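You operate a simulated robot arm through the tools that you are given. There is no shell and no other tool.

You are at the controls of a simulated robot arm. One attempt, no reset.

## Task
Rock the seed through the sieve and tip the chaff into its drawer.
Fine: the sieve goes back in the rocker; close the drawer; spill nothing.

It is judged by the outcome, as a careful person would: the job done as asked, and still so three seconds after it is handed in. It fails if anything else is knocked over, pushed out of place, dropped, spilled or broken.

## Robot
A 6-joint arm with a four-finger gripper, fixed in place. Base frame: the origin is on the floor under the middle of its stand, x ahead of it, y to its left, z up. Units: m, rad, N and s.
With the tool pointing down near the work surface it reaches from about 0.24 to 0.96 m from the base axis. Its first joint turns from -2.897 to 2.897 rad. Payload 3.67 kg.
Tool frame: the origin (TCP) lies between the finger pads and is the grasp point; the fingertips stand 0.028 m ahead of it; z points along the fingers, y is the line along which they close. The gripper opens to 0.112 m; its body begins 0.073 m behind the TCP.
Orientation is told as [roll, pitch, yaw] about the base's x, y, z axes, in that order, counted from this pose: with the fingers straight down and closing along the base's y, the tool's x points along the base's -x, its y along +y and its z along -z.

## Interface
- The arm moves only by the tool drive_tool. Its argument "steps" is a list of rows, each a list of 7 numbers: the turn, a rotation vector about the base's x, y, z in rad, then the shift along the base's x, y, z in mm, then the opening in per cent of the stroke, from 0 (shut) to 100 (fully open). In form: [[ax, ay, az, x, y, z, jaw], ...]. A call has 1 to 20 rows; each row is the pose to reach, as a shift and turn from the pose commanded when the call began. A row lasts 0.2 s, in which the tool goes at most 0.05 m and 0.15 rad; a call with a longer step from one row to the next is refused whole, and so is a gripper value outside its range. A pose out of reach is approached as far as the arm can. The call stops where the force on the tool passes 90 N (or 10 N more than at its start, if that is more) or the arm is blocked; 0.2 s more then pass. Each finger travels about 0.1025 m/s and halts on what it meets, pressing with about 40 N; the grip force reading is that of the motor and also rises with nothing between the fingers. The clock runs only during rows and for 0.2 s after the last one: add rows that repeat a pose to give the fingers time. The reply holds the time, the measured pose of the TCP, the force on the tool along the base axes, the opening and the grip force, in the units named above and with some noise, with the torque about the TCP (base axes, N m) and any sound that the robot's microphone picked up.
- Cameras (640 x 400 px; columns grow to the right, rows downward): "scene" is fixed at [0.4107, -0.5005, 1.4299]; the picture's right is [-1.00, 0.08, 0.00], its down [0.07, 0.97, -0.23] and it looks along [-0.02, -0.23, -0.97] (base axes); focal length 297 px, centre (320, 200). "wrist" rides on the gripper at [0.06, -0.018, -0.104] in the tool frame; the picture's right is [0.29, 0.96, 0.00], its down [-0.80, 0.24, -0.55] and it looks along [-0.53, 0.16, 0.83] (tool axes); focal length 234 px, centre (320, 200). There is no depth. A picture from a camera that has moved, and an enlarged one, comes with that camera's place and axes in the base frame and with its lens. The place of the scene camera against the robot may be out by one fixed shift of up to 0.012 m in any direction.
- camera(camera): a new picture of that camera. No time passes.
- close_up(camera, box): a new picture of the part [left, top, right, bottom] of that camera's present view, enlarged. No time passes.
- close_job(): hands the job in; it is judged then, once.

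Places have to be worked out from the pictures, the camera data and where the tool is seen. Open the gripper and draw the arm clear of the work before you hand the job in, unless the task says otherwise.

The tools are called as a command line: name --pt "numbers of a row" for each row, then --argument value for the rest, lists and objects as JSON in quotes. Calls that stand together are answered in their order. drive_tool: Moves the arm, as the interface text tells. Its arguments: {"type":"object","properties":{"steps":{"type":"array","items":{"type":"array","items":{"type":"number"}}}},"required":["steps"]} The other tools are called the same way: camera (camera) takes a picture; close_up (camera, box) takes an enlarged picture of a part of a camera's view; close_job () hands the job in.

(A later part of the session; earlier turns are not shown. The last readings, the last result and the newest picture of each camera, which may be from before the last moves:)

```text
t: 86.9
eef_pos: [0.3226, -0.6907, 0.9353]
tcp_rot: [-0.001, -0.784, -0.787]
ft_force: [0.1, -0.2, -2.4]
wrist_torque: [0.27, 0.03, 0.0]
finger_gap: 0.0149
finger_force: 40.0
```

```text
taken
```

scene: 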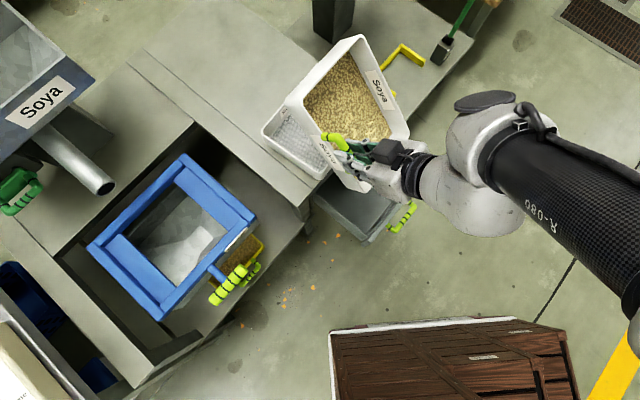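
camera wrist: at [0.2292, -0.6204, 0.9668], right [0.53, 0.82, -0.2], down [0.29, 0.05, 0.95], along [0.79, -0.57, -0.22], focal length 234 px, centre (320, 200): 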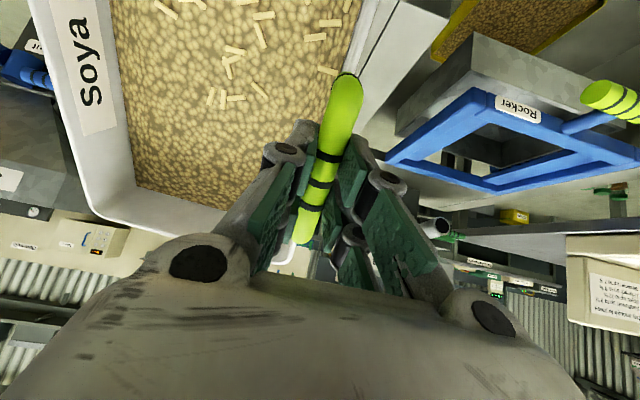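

Still nothing moves at 45°. I continue to 75°, shifting toward the robot so the back of the sieve stays clear of the Sesame sieve.

drive_tool --pt "-0.0864 -0.0864 0 -11 11 -10 0" --pt "-0.1851 -0.1851 0 -26 26 -25 0" --pt "-0.2715 -0.2715 0 -34 34 -48 0" --pt "-0.3702 -0.3702 0 -43 43 -75 0" --pt "-0.3702 -0.3702 0 -43 43 -75 0"

camera --camera "wrist"

camera --camera "scene"

close_up --camera "scene" --box '[260, 60, 460, 270]'

```text
t: 88.1
eef_pos: [0.2796, -0.6462, 0.859]
tcp_rot: [0.0, -1.308, -0.788]
ft_force: [-0.3, 0.3, -2.2]
wrist_torque: [0.25, 0.01, -0.03]
finger_gap: 0.0152
finger_force: 39.9
```

```text
taken
camera wrist: at [0.1865, -0.5767, 0.8283], right [0.63, 0.73, -0.28], down [-0.06, 0.4, 0.91], along [0.78, -0.55, 0.3], focal length 234 px, centre (320, 200)
```

wrist: 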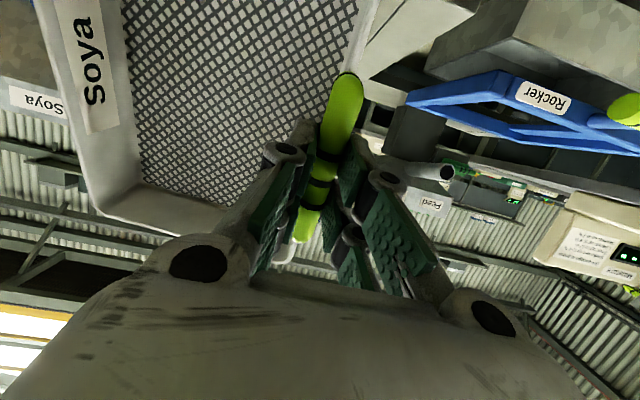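

```text
taken
```

scene: 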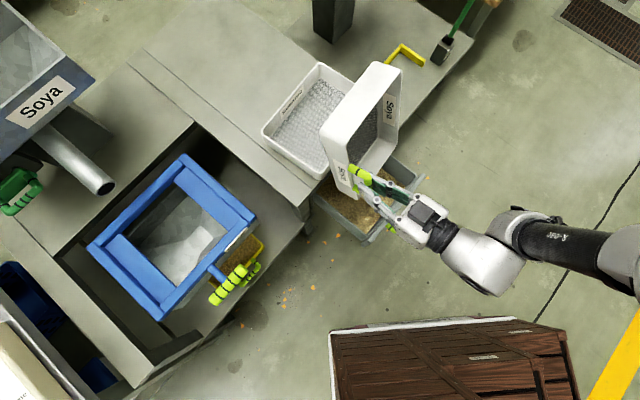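

```text
1.90 times, centred on (360, 165) of scene
camera zoom: at [0.4107, -0.5005, 1.4299], right [-1.0, 0.08, 0.0], down [0.07, 0.97, -0.23], along [-0.02, -0.23, -0.97], focal length 566 px, centre (244, 267)
```

zoom: 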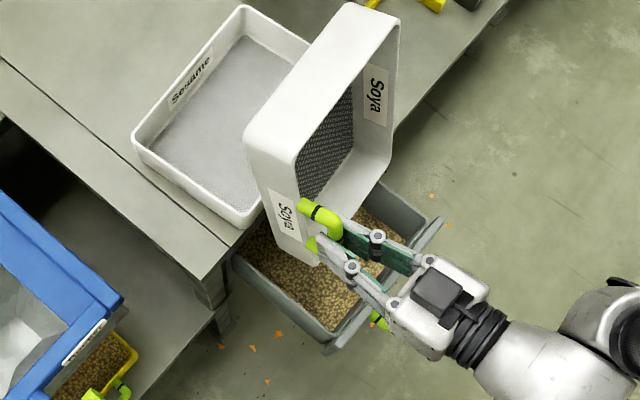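

The sieve is empty (bare mesh) and its contents lie in the drawer. I zoom to check nothing fell outside.

close_up --camera "scene" --box '[300, 130, 440, 260]'

close_up --camera "scene" --box '[250, 50, 350, 190]'

```text
3.08 times, centred on (370, 195) of scene
camera zoom: at [0.4107, -0.5005, 1.4299], right [-1.0, 0.08, 0.0], down [0.07, 0.97, -0.23], along [-0.02, -0.23, -0.97], focal length 914 px, centre (166, 215)
```

zoom: 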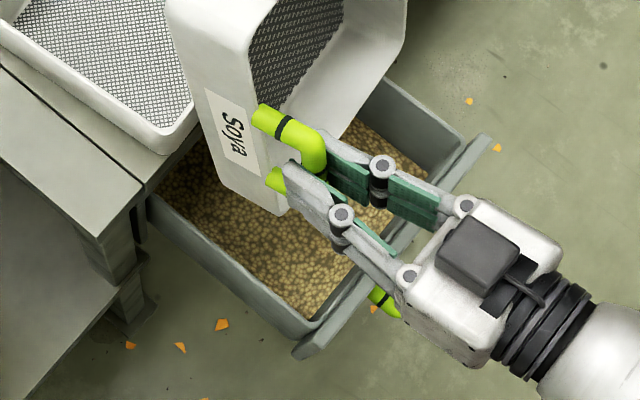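

```text
2.86 times, centred on (300, 120) of scene
camera zoom: at [0.4107, -0.5005, 1.4299], right [-1.0, 0.08, 0.0], down [0.07, 0.97, -0.23], along [-0.02, -0.23, -0.97], focal length 848 px, centre (377, 429)
```

zoom: 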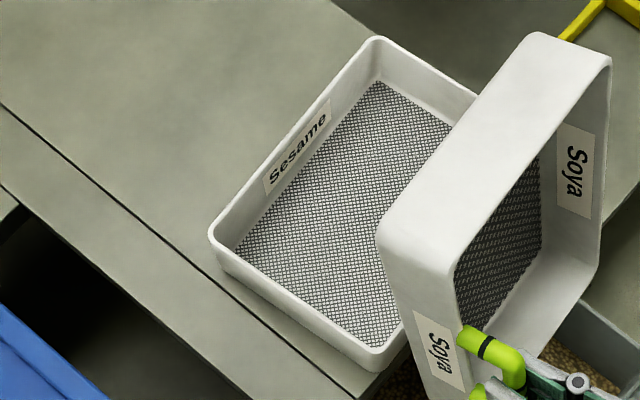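

Everything went into the drawer, none outside; Sesame untouched. I reverse the tilt along the same path until the sieve is level again.

drive_tool --pt "0.0987 0.0987 0 9 -9 27 0" --pt "0.1851 0.1851 0 17 -17 50 0" --pt "0.2838 0.2838 0 32 -32 65 0" --pt "0.3702 0.3702 0 43 -43 76 0" --pt "0.4628 0.4628 0 46 -46 84 0" --pt "0.5552 0.5552 0 50 -50 91 0" --pt "0.654 0.654 0 46 -46 96 0" --pt "0.7405 0.7405 0 36 -36 101 0" --pt "0.833 0.833 0 18 -18 102 0" --pt "0.925 0.925 0 4 -4 102 0" --pt "0.925 0.925 0 4 -4 102 0"

camera --camera "wrist"

camera --camera "scene"

```text
t: 90.5
eef_pos: [0.2852, -0.6493, 0.9626]
tcp_rot: [-0.001, 0.002, -0.786]
ft_force: [-0.5, -0.5, -1.2]
wrist_torque: [0.1, -0.07, 0.0]
finger_gap: 0.0151
finger_force: 40.0
```

```text
taken
camera wrist: at [0.2317, -0.6198, 1.0665], right [0.47, 0.88, 0.0], down [0.73, -0.39, 0.55], along [0.49, -0.26, -0.83], focal length 234 px, centre (320, 200)
```

wrist: 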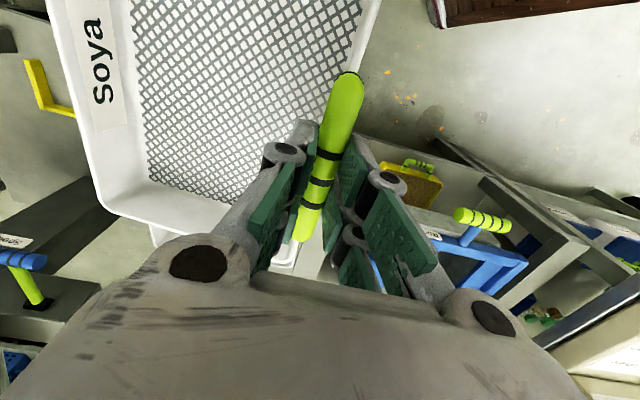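

```text
taken
```

scene: 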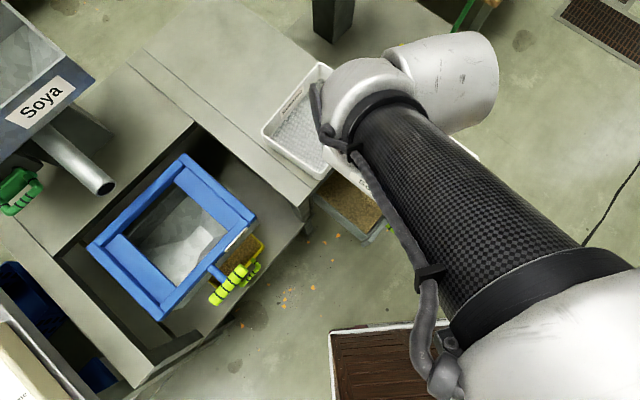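

Sieve is empty and level; seen against the hand it has drooped only ~0.11 rad about the bar, which I'll compensate. I carry it back along the same way, turning +90°.

drive_tool --pt "0 0 0.08 12 8 0 0" --pt "0 0 0.19 30 19 0 0" --pt "0 0 0.31 50 32 0 0" --pt "0 0 0.43 72 46 0 0" --pt "0 0 0.55 96 61 0 0" --pt "0 0 0.67 120 76 0 0" --pt "0 0 0.79 144 91 0 0" --pt "0 0 0.91 168 106 0 0" --pt "0 0 1.03 192 121 0 0" --pt "0 0 1.15 216 136 0 0" --pt "0 0 1.27 240 151 0 0" --pt "0 0 1.39 264 166 0 0" --pt "0 0 1.5 286 179 0 0" --pt "0 0 1.571 302 188 0 0" --pt "0 0 1.571 302 188 0 0"

camera --camera "wrist"

camera --camera "scene"

```text
t: 93.7
eef_pos: [0.5887, -0.4617, 0.9621]
tcp_rot: [-0.002, 0.003, 0.785]
ft_force: [0.1, 0.2, -1.4]
wrist_torque: [0.11, 0.14, 0.0]
finger_gap: 0.015
finger_force: 39.5
```

```text
taken
camera wrist: at [0.5599, -0.5165, 1.0663], right [-0.88, 0.47, 0.0], down [0.39, 0.73, 0.55], along [0.26, 0.49, -0.83], focal length 234 px, centre (320, 200)
```

wrist: 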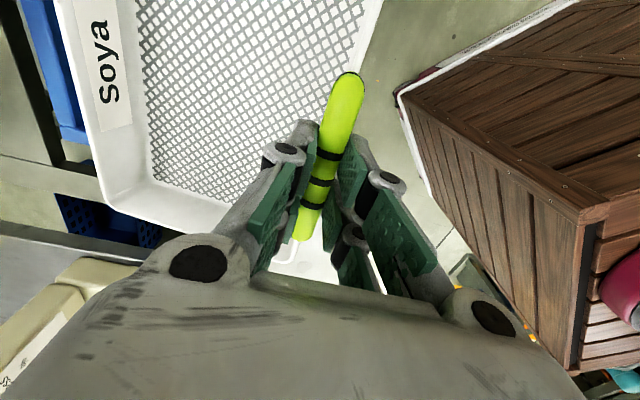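

```text
taken
```

scene: 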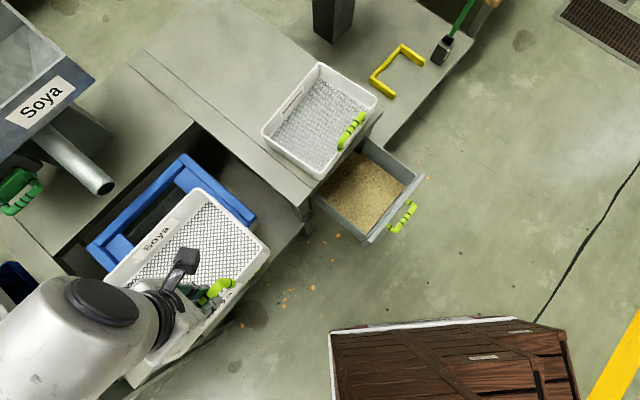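

Clear view of the drawer now: I zoom to check its contents and surroundings, and measure the sieve's droop in the wrist view.

close_up --camera "scene" --box '[300, 130, 440, 260]'

close_up --camera "wrist" --box '[40, 120, 200, 260]'

close_up --camera "scene" --box '[80, 140, 280, 300]'

```text
3.08 times, centred on (370, 195) of scene
camera zoom: at [0.4107, -0.5005, 1.4299], right [-1.0, 0.08, 0.0], down [0.07, 0.97, -0.23], along [-0.02, -0.23, -0.97], focal length 914 px, centre (166, 215)
```

zoom: 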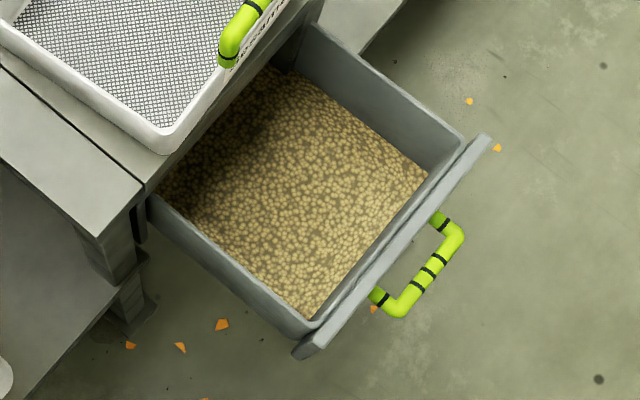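

```text
2.86 times, centred on (120, 190) of wrist
camera zoom: at [0.5599, -0.5165, 1.0663], right [-0.88, 0.47, 0.0], down [0.39, 0.73, 0.55], along [0.26, 0.49, -0.83], focal length 669 px, centre (891, 229)
```

zoom: 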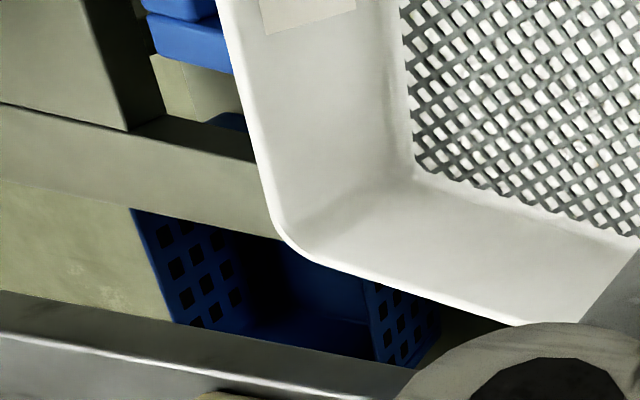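

```text
2.50 times, centred on (180, 220) of scene
camera zoom: at [0.4107, -0.5005, 1.4299], right [-1.0, 0.08, 0.0], down [0.07, 0.97, -0.23], along [-0.02, -0.23, -0.97], focal length 742 px, centre (670, 150)
```

zoom: 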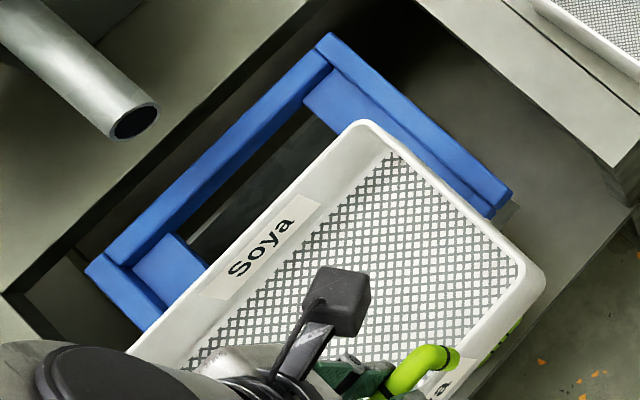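

Drawer holds the chaff, surroundings clean. Droop ≈ 0.12 rad; I tilt the tool by that much to level the sieve and bring it back toward its seat, stopping just before for a look.

drive_tool --pt "-0.04 -0.04 0 2 -4 -8 0" --pt "-0.085 -0.085 0 5 -8 -20 0" --pt "-0.085 -0.085 0 15 -18 -42 0" --pt "-0.085 -0.085 0 25 -28 -62 0" --pt "-0.085 -0.085 0 37 -40 -76 0" --pt "-0.085 -0.085 0 50 -53 -84 0" --pt "-0.085 -0.085 0 63 -66 -89 0" --pt "-0.085 -0.085 0 75 -78 -93 0" --pt "-0.085 -0.085 0 75 -78 -93 0"

camera --camera "wrist"

close_up --camera "scene" --box '[70, 150, 270, 310]'

```text
t: 95.7
eef_pos: [0.6628, -0.5423, 0.8678]
tcp_rot: [-0.121, 0.002, 0.786]
ft_force: [1.3, 0.7, -1.5]
wrist_torque: [0.12, 0.1, 0.0]
finger_gap: 0.0151
finger_force: 40.2
```

```text
taken
camera wrist: at [0.6246, -0.5868, 0.9742], right [-0.88, 0.47, -0.12], down [0.35, 0.78, 0.52], along [0.33, 0.42, -0.85], focal length 234 px, centre (320, 200)
```

wrist: 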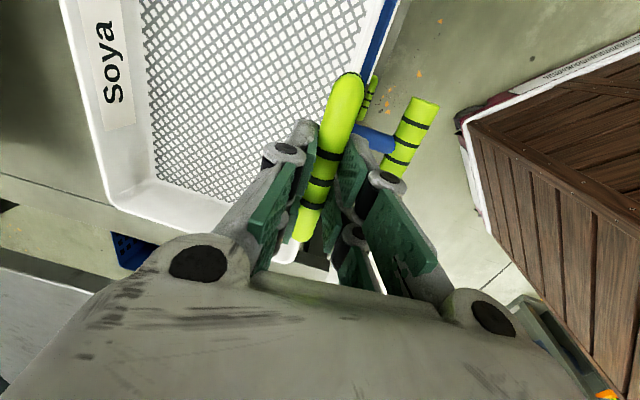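

```text
2.50 times, centred on (170, 230) of scene
camera zoom: at [0.4107, -0.5005, 1.4299], right [-1.0, 0.08, 0.0], down [0.07, 0.97, -0.23], along [-0.02, -0.23, -0.97], focal length 742 px, centre (695, 125)
```

zoom: 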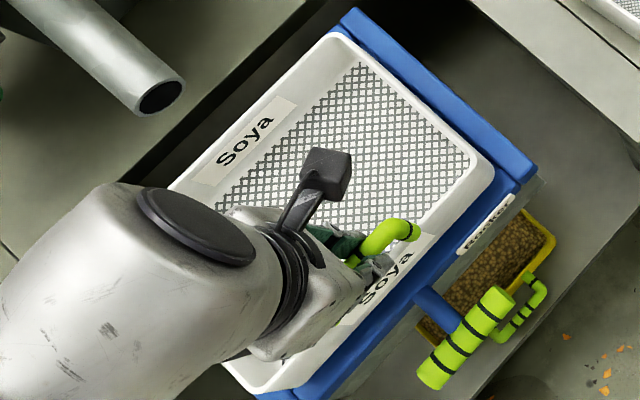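

Nearly there and aligned. I move the last centimetre inward above the seat, and lower in small steps watching the force.

drive_tool --pt "0 0 0 6 -4 -6 0" --pt "0 0 0 11.6 -7.5 -14 0" --pt "0 0 0 11.6 -7.5 -20 0" --pt "0 0 0 11.6 -7.5 -20 0"

camera --camera "wrist"

close_up --camera "scene" --box '[70, 150, 270, 310]'

```text
t: 96.7
eef_pos: [0.6723, -0.5482, 0.8476]
tcp_rot: [-0.124, 0.0, 0.784]
ft_force: [0.3, -2.3, 4.8]
wrist_torque: [0.43, -0.46, -0.22]
finger_gap: 0.015
finger_force: 40.2
```

```text
taken
camera wrist: at [0.6362, -0.5932, 0.9543], right [-0.88, 0.47, -0.12], down [0.35, 0.78, 0.52], along [0.34, 0.41, -0.85], focal length 234 px, centre (320, 200)
```

wrist: 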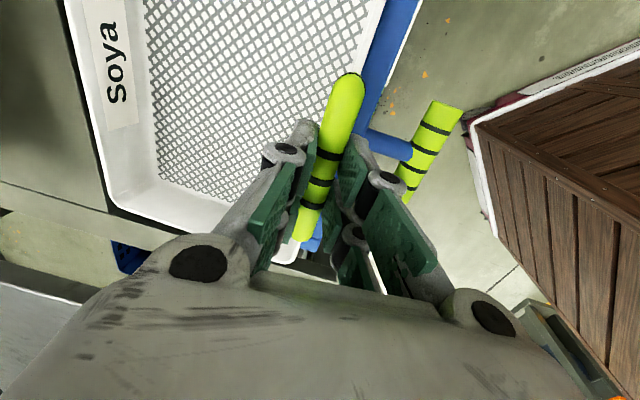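

```text
2.50 times, centred on (170, 230) of scene
camera zoom: at [0.4107, -0.5005, 1.4299], right [-1.0, 0.08, 0.0], down [0.07, 0.97, -0.23], along [-0.02, -0.23, -0.97], focal length 742 px, centre (695, 125)
```

zoom: 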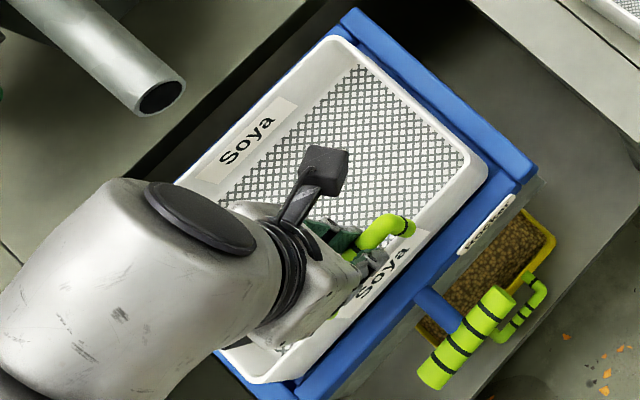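

Contact started on the +e_b (left) side about 15 mm above the seat. I back up a little and examine the alignment against the blue rails.

drive_tool --pt "0 0 0 0 0 5 0" --pt "0 0 0 0 0 9 0" --pt "0 0 0 0 0 9 0"

close_up --camera "scene" --box '[150, 150, 270, 250]'

close_up --camera "scene" --box '[80, 210, 220, 330]'

close_up --camera "wrist" --box '[0, 0, 400, 260]'

```text
t: 97.5
eef_pos: [0.673, -0.5474, 0.857]
tcp_rot: [-0.123, 0.001, 0.786]
ft_force: [-0.6, 1.3, -1.1]
wrist_torque: [0.08, 0.11, -0.01]
finger_gap: 0.0151
finger_force: 39.8
```

```text
4.00 times, centred on (210, 200) of scene
camera zoom: at [0.4107, -0.5005, 1.4299], right [-1.0, 0.08, 0.0], down [0.07, 0.97, -0.23], along [-0.02, -0.23, -0.97], focal length 1188 px, centre (760, 200)
```

zoom: 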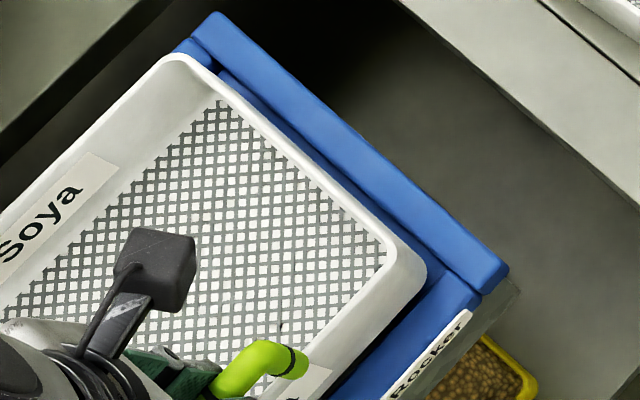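

```text
3.33 times, centred on (150, 270) of scene
camera zoom: at [0.4107, -0.5005, 1.4299], right [-1.0, 0.08, 0.0], down [0.07, 0.97, -0.23], along [-0.02, -0.23, -0.97], focal length 990 px, centre (887, -33)
```

zoom: 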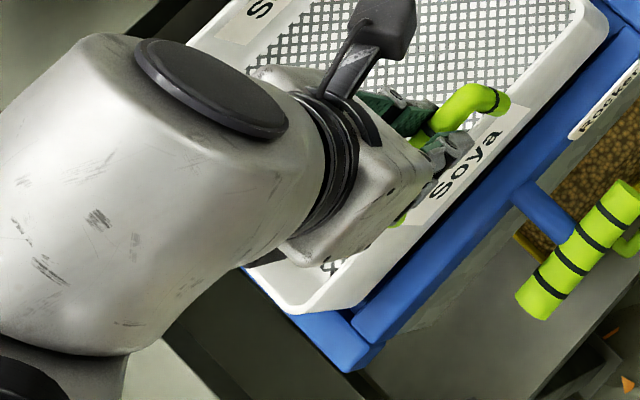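

```text
1.54 times, centred on (200, 130) of wrist
camera zoom: at [0.636, -0.5931, 0.9626], right [-0.88, 0.47, -0.12], down [0.35, 0.78, 0.52], along [0.33, 0.42, -0.85], focal length 360 px, centre (505, 308)
```

zoom: 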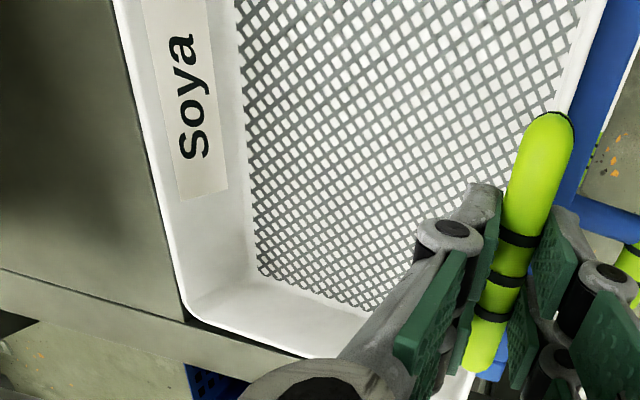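

Measured against the original seat, the sieve is ~4 mm too far forward and still ~0.06 rad rear-low, so its front bottom edge met the front rail. I correct both and look again.

drive_tool --pt "-0.02 -0.02 0 1.5 -1.5 2 0" --pt "-0.042 -0.042 0 2 -3.2 3 0" --pt "-0.042 -0.042 0 2 -3.2 3 0"

close_up --camera "scene" --box '[150, 150, 270, 250]'

close_up --camera "scene" --box '[80, 210, 220, 330]'

camera --camera "wrist"

```text
t: 98.3
eef_pos: [0.6746, -0.5497, 0.861]
tcp_rot: [-0.18, 0.003, 0.784]
ft_force: [-0.1, -0.3, -2.6]
wrist_torque: [0.11, 0.15, -0.01]
finger_gap: 0.0149
finger_force: 39.6
```

```text
4.00 times, centred on (210, 200) of scene
camera zoom: at [0.4107, -0.5005, 1.4299], right [-1.0, 0.08, 0.0], down [0.07, 0.97, -0.23], along [-0.02, -0.23, -0.97], focal length 1188 px, centre (760, 200)
```

zoom: 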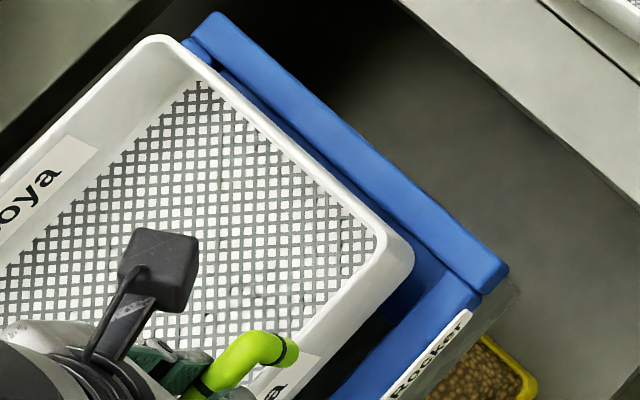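

```text
3.33 times, centred on (150, 270) of scene
camera zoom: at [0.4107, -0.5005, 1.4299], right [-1.0, 0.08, 0.0], down [0.07, 0.97, -0.23], along [-0.02, -0.23, -0.97], focal length 990 px, centre (887, -33)
```

zoom: 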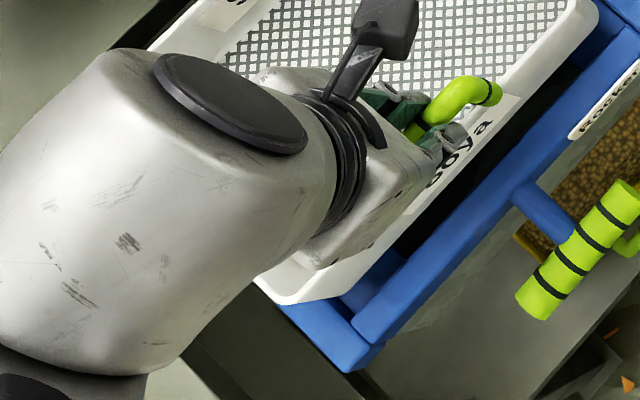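

```text
taken
camera wrist: at [0.6333, -0.5925, 0.9665], right [-0.87, 0.46, -0.17], down [0.33, 0.8, 0.5], along [0.37, 0.38, -0.85], focal length 234 px, centre (320, 200)
```

wrist: 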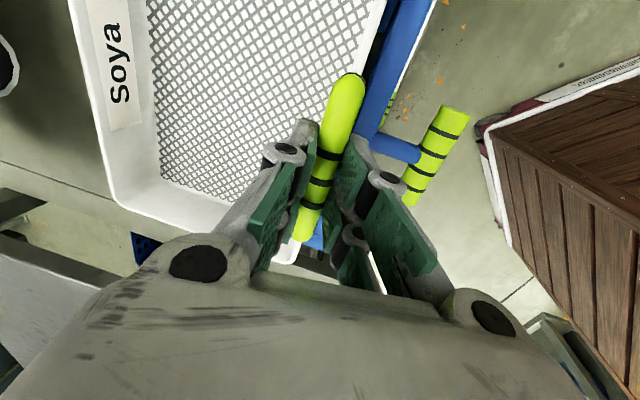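

Now the rim corners match the predicted positions within ~1–2 px. I nudge 1.5 mm along the bench and lower again in small steps.

drive_tool --pt "0 0 0 1 1 -5 0" --pt "0 0 0 1 1 -10 0" --pt "0 0 0 1 1 -15 0" --pt "0 0 0 1 1 -15 0"

close_up --camera "scene" --box '[80, 150, 270, 320]'

```text
t: 99.3
eef_pos: [0.6763, -0.549, 0.8457]
tcp_rot: [-0.183, 0.002, 0.785]
ft_force: [0.1, 0.4, -2.0]
wrist_torque: [0.1, 0.1, -0.03]
finger_gap: 0.015
finger_force: 39.6
```

```text
2.35 times, centred on (175, 235) of scene
camera zoom: at [0.4107, -0.5005, 1.4299], right [-1.0, 0.08, 0.0], down [0.07, 0.97, -0.23], along [-0.02, -0.23, -0.97], focal length 699 px, centre (661, 118)
```

zoom: 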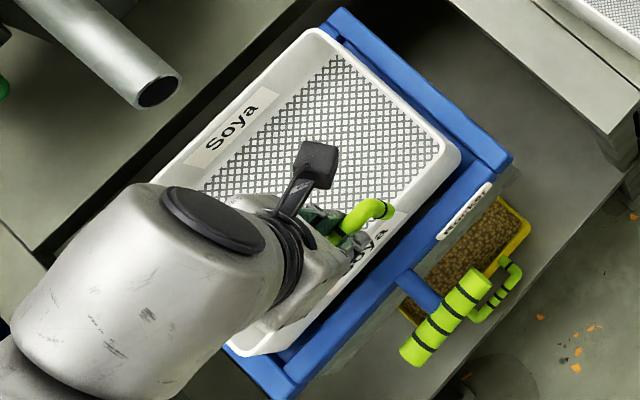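

No contact now at 0.846 (before, it touched here). I continue down the last ~13 mm in 3 mm steps.

drive_tool --pt "0 0 0 0 0 -3 0" --pt "0 0 0 0 0 -6 0" --pt "0 0 0 0 0 -8 0" --pt "0 0 0 0 0 -8 0"

close_up --camera "scene" --box '[80, 150, 270, 320]'

camera --camera "wrist"

```text
t: 100.3
eef_pos: [0.6768, -0.5491, 0.8384]
tcp_rot: [-0.181, 0.001, 0.787]
ft_force: [-0.2, -1.2, -1.9]
wrist_torque: [0.12, 0.11, -0.01]
finger_gap: 0.0149
finger_force: 39.7
```

```text
2.35 times, centred on (175, 235) of scene
camera zoom: at [0.4107, -0.5005, 1.4299], right [-1.0, 0.08, 0.0], down [0.07, 0.97, -0.23], along [-0.02, -0.23, -0.97], focal length 699 px, centre (661, 118)
```

zoom: 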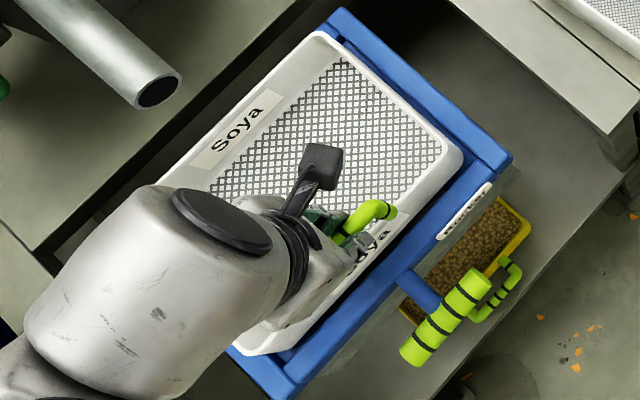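

```text
taken
camera wrist: at [0.635, -0.5912, 0.9443], right [-0.87, 0.46, -0.17], down [0.33, 0.8, 0.5], along [0.37, 0.38, -0.85], focal length 234 px, centre (320, 200)
```

wrist: 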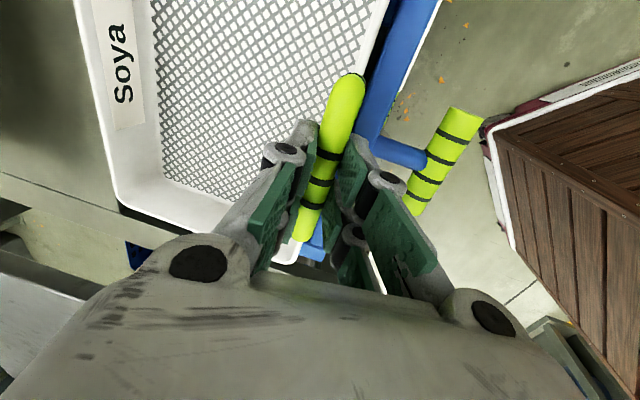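

Still free at 0.838. Continuing down to the seat height.

drive_tool --pt "0 0 0 0 0 -3 0" --pt "0 0 0 0 0 -6 0" --pt "0 0 0 0 0 -6 0"

close_up --camera "scene" --box '[80, 150, 270, 320]'

```text
t: 101.1
eef_pos: [0.6773, -0.5491, 0.8327]
tcp_rot: [-0.18, 0.001, 0.785]
ft_force: [-2.0, 2.7, 8.5]
wrist_torque: [-0.04, -0.11, 0.04]
finger_gap: 0.0152
finger_force: 39.9
```

```text
2.35 times, centred on (175, 235) of scene
camera zoom: at [0.4107, -0.5005, 1.4299], right [-1.0, 0.08, 0.0], down [0.07, 0.97, -0.23], along [-0.02, -0.23, -0.97], focal length 699 px, centre (661, 118)
```

zoom: 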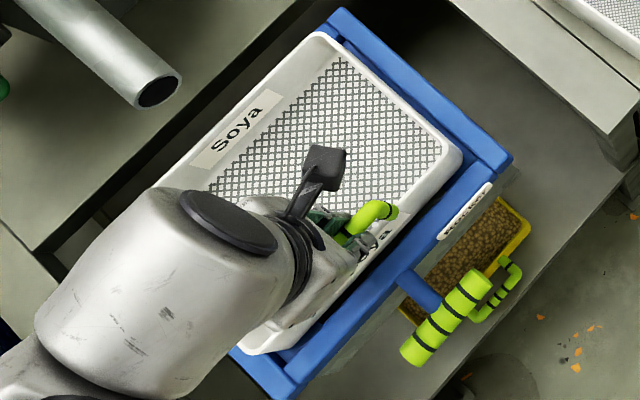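

Contact at exactly the old seat height (0.8327), load centred near the front, corners match the original pixels. I open the fingers.

drive_tool --pt "0 0 0 0 0 0 8" --pt "0 0 0 0 0 1 15" --pt "0 0 0 0 0 1 25" --pt "0 0 0 0 0 1 40" --pt "0 0 0 0 0 1 48" --pt "0 0 0 0 0 1 48"

camera --camera "wrist"

close_up --camera "scene" --box '[80, 150, 270, 320]'

```text
t: 102.5
eef_pos: [0.6769, -0.55, 0.8336]
tcp_rot: [-0.182, -0.001, 0.786]
ft_force: [-0.3, 0.3, 0.6]
wrist_torque: [0.0, 0.01, 0.05]
finger_gap: 0.054
finger_force: 0.0
```

```text
taken
camera wrist: at [0.6353, -0.5909, 0.9388], right [-0.87, 0.46, -0.17], down [0.33, 0.8, 0.5], along [0.37, 0.38, -0.85], focal length 234 px, centre (320, 200)
```

wrist: 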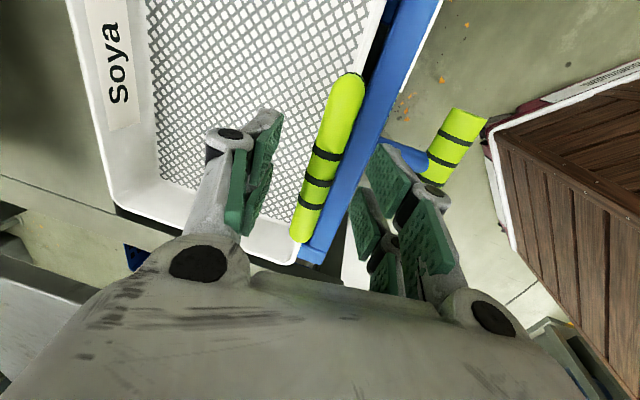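

```text
2.35 times, centred on (175, 235) of scene
camera zoom: at [0.4107, -0.5005, 1.4299], right [-1.0, 0.08, 0.0], down [0.07, 0.97, -0.23], along [-0.02, -0.23, -0.97], focal length 699 px, centre (661, 118)
```

zoom: 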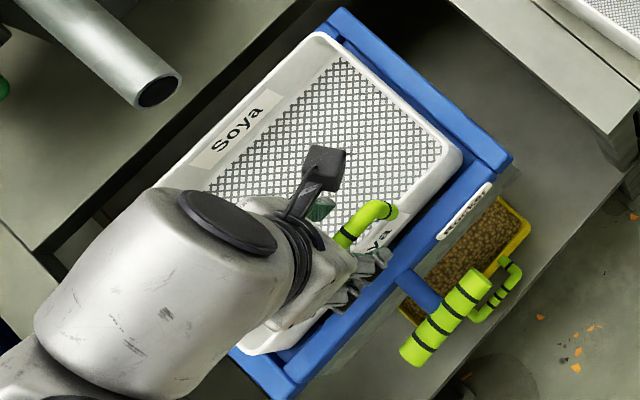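

Released with no disturbance. I withdraw along the tool axis and check the sieve's seating.

drive_tool --pt "0 0 0 -2 2 15 48" --pt "0 0 0 -5 5 38 48" --pt "0 0 0 -9 9 70 48" --pt "0 0 0 -14 14 110 48" --pt "0.06 0.06 0 -40 30 125 48" --pt "0.127 0.127 0 -75 50 130 48" --pt "0.127 0.127 0 -110 75 130 48" --pt "0.127 0.127 0 -145 100 130 48" --pt "0.127 0.127 0 -180 120 130 48" --pt "0.127 0.127 0 -220 130 130 48"

camera --camera "scene"

close_up --camera "scene" --box '[80, 150, 270, 320]'

camera --camera "wrist"

```text
t: 104.7
eef_pos: [0.4577, -0.4208, 0.9642]
tcp_rot: [-0.001, 0.002, 0.787]
ft_force: [-0.1, 0.0, -0.1]
wrist_torque: [-0.01, 0.01, 0.0]
finger_gap: 0.0539
finger_force: 0.0
```

```text
taken
```

scene: 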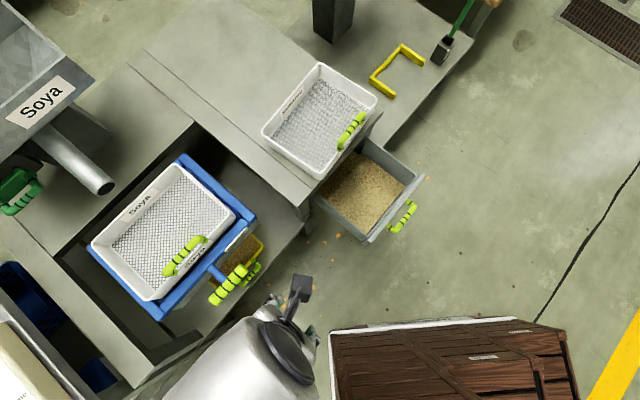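

```text
2.35 times, centred on (175, 235) of scene
camera zoom: at [0.4107, -0.5005, 1.4299], right [-1.0, 0.08, 0.0], down [0.07, 0.97, -0.23], along [-0.02, -0.23, -0.97], focal length 699 px, centre (661, 118)
```

zoom: 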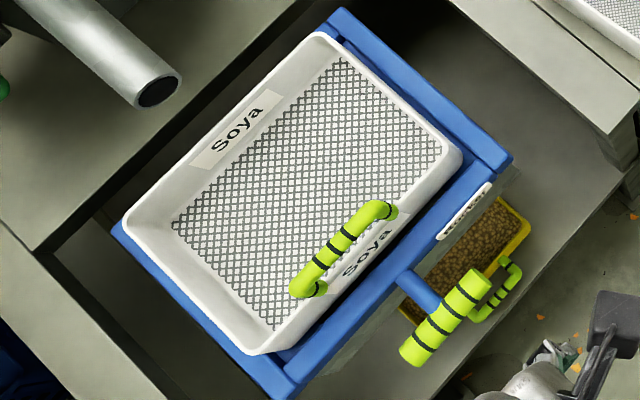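

```text
taken
camera wrist: at [0.4285, -0.4757, 1.0684], right [-0.88, 0.47, 0.0], down [0.39, 0.73, 0.55], along [0.26, 0.49, -0.83], focal length 234 px, centre (320, 200)
```

wrist: 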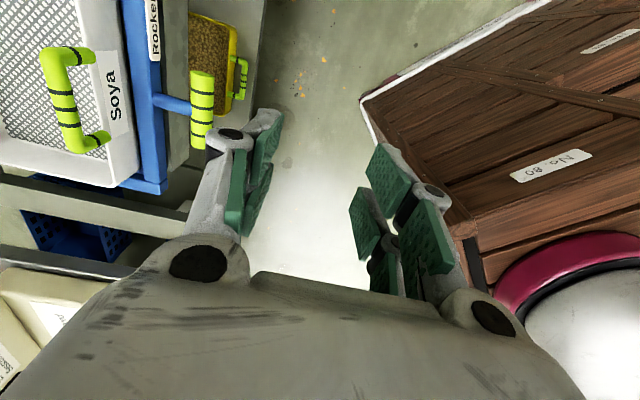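

The sieve sits in the rocker as at the start, empty; tray and rocker undisturbed. Now the drawer: I turn to yaw -45° with closed fingers and come around in front of it.

drive_tool --pt "0 0 -0.143 -28 -7 -6 40" --pt "0 0 -0.286 -56 -14 -12 30" --pt "0 0 -0.429 -84 -21 -18 20" --pt "0 0 -0.572 -112 -28 -24 10" --pt "0 0 -0.715 -140 -35 -30 0" --pt "0 0 -0.858 -168 -42 -36 0" --pt "0 0 -1.001 -196 -50 -42 0" --pt "0 0 -1.144 -224 -57 -48 0" --pt "0 0 -1.287 -252 -64 -54 0" --pt "0 0 -1.43 -280 -71 -60 0" --pt "0 0 -1.571 -308 -79 -64 0" --pt "0 0 -1.571 -308 -79 -64 0"

drive_tool --pt "-0.092 -0.092 0 -6 -8 -15 0" --pt "-0.184 -0.184 0 -12 -16 -30 0" --pt "-0.276 -0.276 0 -18 -24 -45 0" --pt "-0.368 -0.368 0 -24 -32 -60 0" --pt "-0.46 -0.46 0 -30 -40 -75 0" --pt "-0.552 -0.552 0 -36 -48 -90 0" --pt "-0.644 -0.644 0 -42 -56 -105 0" --pt "-0.736 -0.736 0 -48 -64 -120 0" --pt "-0.828 -0.828 0 -56 -72 -135 0" --pt "-0.919 -0.919 0 -65 -80 -150 0" --pt "-0.919 -0.919 0 -65 -80 -150 0"

camera --camera "scene"

camera --camera "wrist"

```text
t: 107.3
eef_pos: [0.1467, -0.4992, 0.8987]
tcp_rot: [-0.002, 0.002, -0.787]
ft_force: [-0.1, -0.4, -0.4]
wrist_torque: [0.01, 0.0, 0.03]
finger_gap: 0.0
finger_force: 35.6
```

```text
t: 109.7
eef_pos: [0.0832, -0.5785, 0.7485]
tcp_rot: [0.002, -1.301, -0.787]
ft_force: [-0.1, -1.1, -0.2]
wrist_torque: [0.0, 0.0, -0.02]
finger_gap: 0.0
finger_force: 35.7
```

```text
taken
```

scene: 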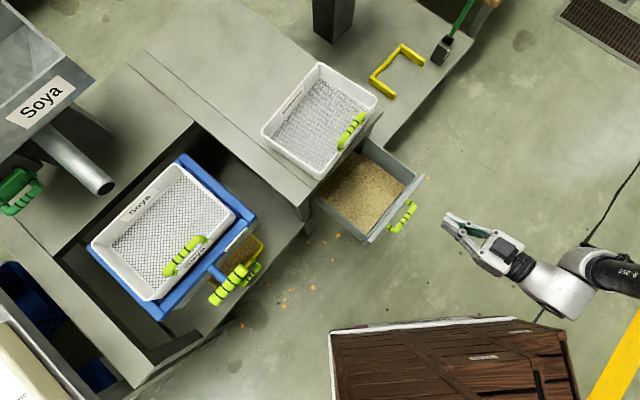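

```text
taken
camera wrist: at [-0.0099, -0.5089, 0.7186], right [0.62, 0.73, -0.28], down [-0.06, 0.4, 0.92], along [0.78, -0.56, 0.29], focal length 234 px, centre (320, 200)
```

wrist: 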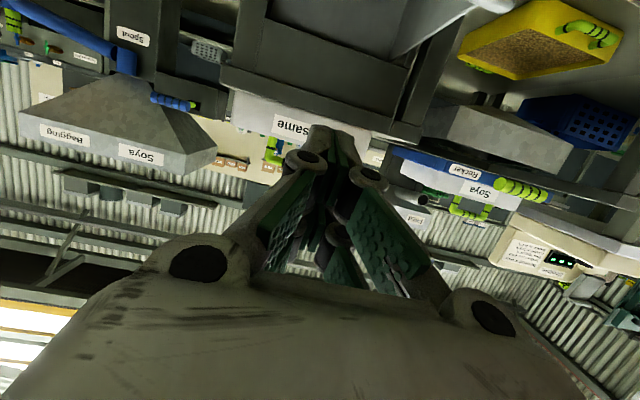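

In front of the open drawer with a closed fist, aligned with the handle's middle (e_b −0.350). I lower to handle height.

drive_tool --pt "0 0 0 0 0 -40 0" --pt "0 0 0 0 0 -80 0" --pt "0 0 0 0 0 -120 0" --pt "0 0 0 0 0 -160 0" --pt "0 0 0 0 0 -198 0" --pt "0 0 0 0 0 -198 0"

camera --camera "wrist"

close_up --camera "scene" --box '[300, 130, 500, 300]'

```text
t: 111.1
eef_pos: [0.086, -0.5771, 0.5515]
tcp_rot: [0.003, -1.297, -0.789]
ft_force: [-0.6, 0.1, -0.4]
wrist_torque: [0.02, -0.02, 0.0]
finger_gap: 0.0
finger_force: 36.2
```

```text
taken
camera wrist: at [-0.0077, -0.5082, 0.5215], right [0.62, 0.73, -0.28], down [-0.06, 0.4, 0.92], along [0.78, -0.56, 0.29], focal length 234 px, centre (320, 200)
```

wrist: 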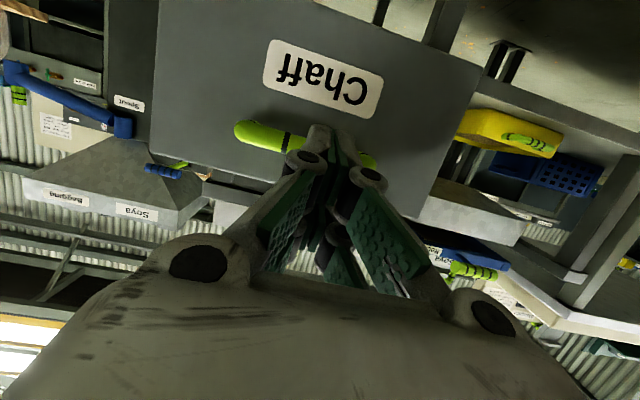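

```text
2.35 times, centred on (400, 215) of scene
camera zoom: at [0.4107, -0.5005, 1.4299], right [-1.0, 0.08, 0.0], down [0.07, 0.97, -0.23], along [-0.02, -0.23, -0.97], focal length 699 px, centre (132, 165)
```

zoom: 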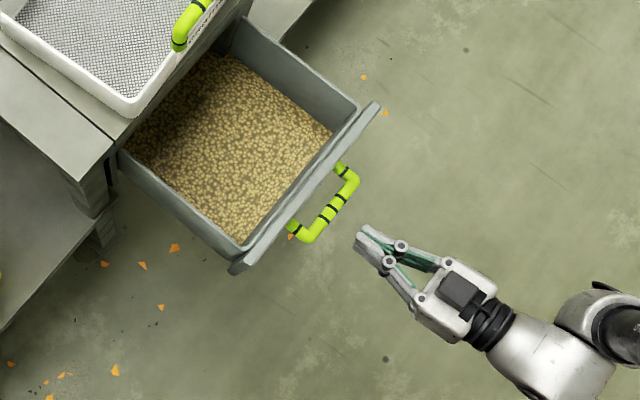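

Fist is lined up with the handle bar. I push slowly inward.

drive_tool --pt "0 0 0 8 -8 0 0" --pt "0 0 0 16 -16 0 0" --pt "0 0 0 23 -23 0 0" --pt "0 0 0 29 -29 0 0" --pt "0 0 0 35 -35 0 0" --pt "0 0 0 42 -42 0 0" --pt "0 0 0 50 -50 0 0" --pt "0 0 0 50 -50 0 0"

camera --camera "wrist"

close_up --camera "scene" --box '[280, 110, 480, 280]'

```text
t: 112.9
eef_pos: [0.1339, -0.6286, 0.5505]
tcp_rot: [0.008, -1.294, -0.796]
ft_force: [-1.5, 0.3, -27.8]
wrist_torque: [0.43, 0.45, -0.01]
finger_gap: 0.0059
finger_force: 35.7
```

```text
taken
camera wrist: at [0.0395, -0.5589, 0.5213], right [0.62, 0.73, -0.28], down [-0.06, 0.39, 0.92], along [0.78, -0.56, 0.28], focal length 234 px, centre (320, 200)
```

wrist: 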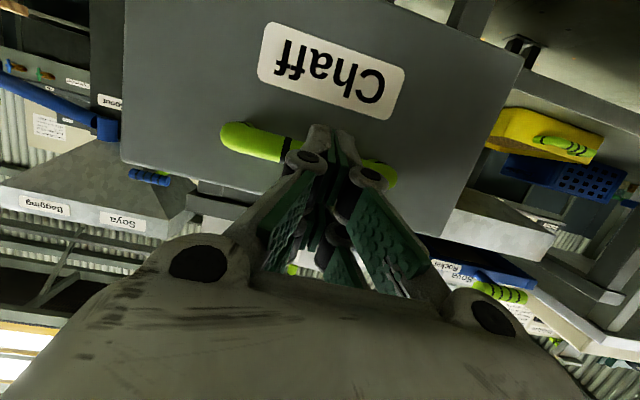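

```text
2.35 times, centred on (380, 195) of scene
camera zoom: at [0.4107, -0.5005, 1.4299], right [-1.0, 0.08, 0.0], down [0.07, 0.97, -0.23], along [-0.02, -0.23, -0.97], focal length 699 px, centre (179, 212)
```

zoom: 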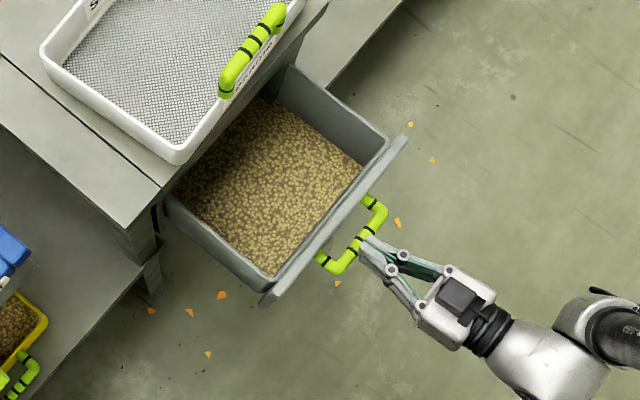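

The drawer is moving in (13 cm left or so). I ease down 3 mm to relieve the vertical force and keep pushing.

drive_tool --pt "0 0 0 0 0 -3 0" --pt "0 0 0 8 -8 -3 0" --pt "0 0 0 16 -16 -3 0" --pt "0 0 0 24 -24 -3 0" --pt "0 0 0 32 -32 -3 0" --pt "0 0 0 40 -40 -3 0" --pt "0 0 0 48 -48 -3 0" --pt "0 0 0 56 -56 -3 0" --pt "0 0 0 56 -56 -3 0"

camera --camera "wrist"

close_up --camera "scene" --box '[280, 110, 480, 280]'

```text
t: 114.9
eef_pos: [0.1892, -0.6849, 0.5476]
tcp_rot: [0.002, -1.299, -0.789]
ft_force: [-3.2, -1.9, -4.6]
wrist_torque: [0.05, 0.04, -0.05]
finger_gap: 0.0061
finger_force: 35.5
```

```text
taken
camera wrist: at [0.0959, -0.6149, 0.5191], right [0.62, 0.73, -0.28], down [-0.06, 0.39, 0.92], along [0.78, -0.56, 0.29], focal length 234 px, centre (320, 200)
```

wrist: 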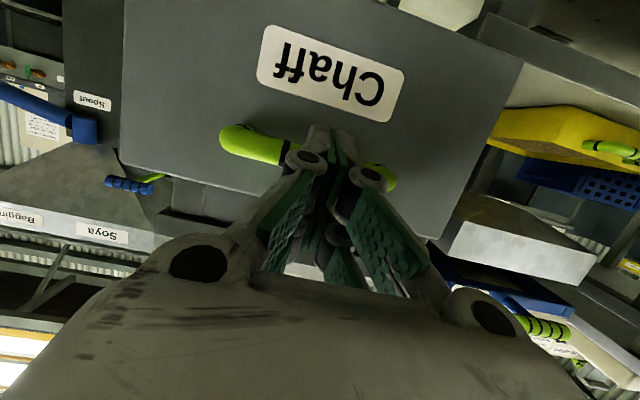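

```text
2.35 times, centred on (380, 195) of scene
camera zoom: at [0.4107, -0.5005, 1.4299], right [-1.0, 0.08, 0.0], down [0.07, 0.97, -0.23], along [-0.02, -0.23, -0.97], focal length 699 px, centre (179, 212)
```

zoom: 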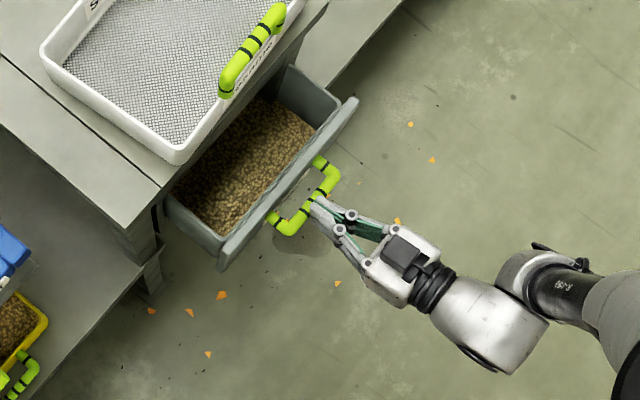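

Going well, low forces. About 9 cm left; I push on, slower toward the end.

drive_tool --pt "0 0 0 8 -8 0 0" --pt "0 0 0 16 -16 0 0" --pt "0 0 0 24 -24 0 0" --pt "0 0 0 32 -32 0 0" --pt "0 0 0 40 -40 0 0" --pt "0 0 0 48 -48 0 0" --pt "0 0 0 54 -54 0 0" --pt "0 0 0 58 -58 0 0" --pt "0 0 0 58 -58 0 0"

camera --camera "wrist"

close_up --camera "scene" --box '[280, 100, 440, 240]'

```text
t: 116.9
eef_pos: [0.2474, -0.742, 0.5482]
tcp_rot: [0.001, -1.298, -0.788]
ft_force: [-1.4, -4.1, -3.5]
wrist_torque: [0.03, 0.04, -0.11]
finger_gap: 0.006
finger_force: 35.7
```

```text
taken
camera wrist: at [0.154, -0.6729, 0.5191], right [0.62, 0.73, -0.28], down [-0.06, 0.39, 0.92], along [0.78, -0.56, 0.29], focal length 234 px, centre (320, 200)
```

wrist: 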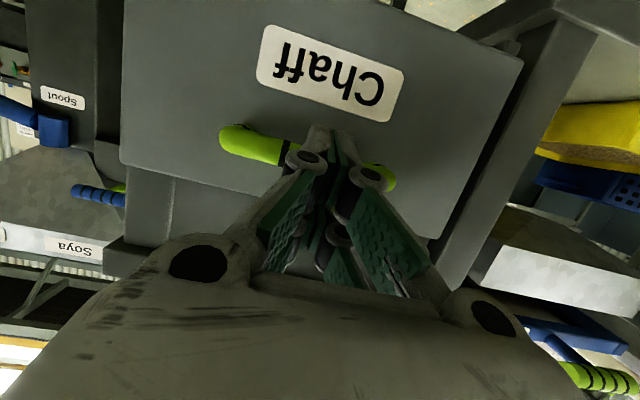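

```text
2.86 times, centred on (360, 170) of scene
camera zoom: at [0.4107, -0.5005, 1.4299], right [-1.0, 0.08, 0.0], down [0.07, 0.97, -0.23], along [-0.02, -0.23, -0.97], focal length 848 px, centre (206, 286)
```

zoom: 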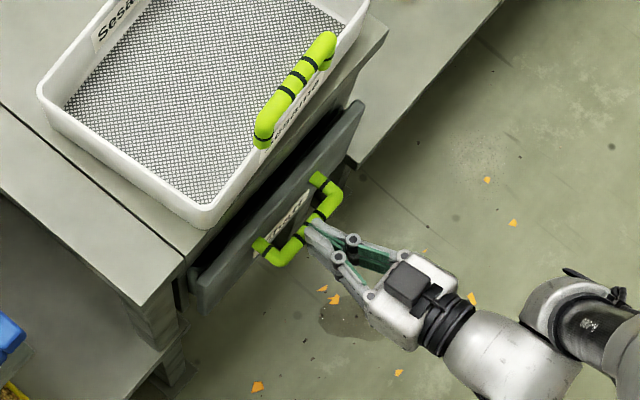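

Almost closed. I push the last bit in 3 mm steps until it meets its stop.

drive_tool --pt "0 0 0 2.5 -2.5 0 0" --pt "0 0 0 5 -5 0 0" --pt "0 0 0 7.5 -7.5 0 0" --pt "0 0 0 10 -10 0 0" --pt "0 0 0 12 -12 0 0" --pt "0 0 0 12 -12 0 0"

close_up --camera "scene" --box '[280, 100, 440, 240]'

camera --camera "wrist"

```text
t: 118.1
eef_pos: [0.2543, -0.7513, 0.5494]
tcp_rot: [0.019, -1.297, -0.805]
ft_force: [-29.0, 46.9, 32.9]
wrist_torque: [-0.32, -0.35, 0.32]
finger_gap: 0.0058
finger_force: 35.6
stopped in row 6: the force on the tool passed its limit at 100 N (the readings are from after the stop); the commanded pose is now the measured one
```

```text
2.86 times, centred on (360, 170) of scene
camera zoom: at [0.4107, -0.5005, 1.4299], right [-1.0, 0.08, 0.0], down [0.07, 0.97, -0.23], along [-0.02, -0.23, -0.97], focal length 848 px, centre (206, 286)
```

zoom: 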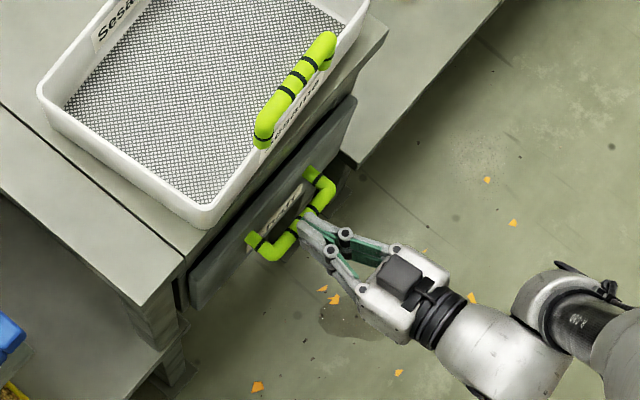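

```text
taken
camera wrist: at [0.1615, -0.6802, 0.5187], right [0.62, 0.73, -0.27], down [-0.06, 0.39, 0.92], along [0.78, -0.56, 0.29], focal length 234 px, centre (320, 200)
```

wrist: 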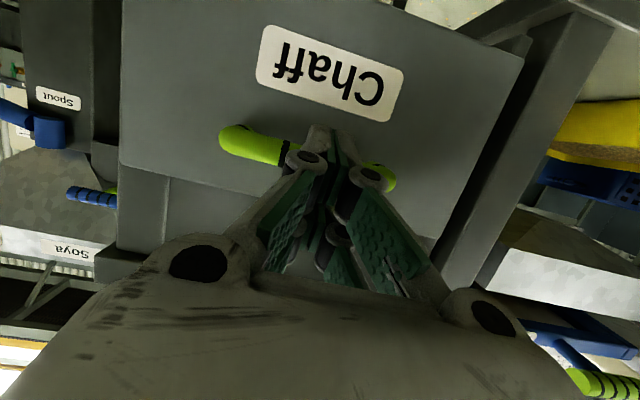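

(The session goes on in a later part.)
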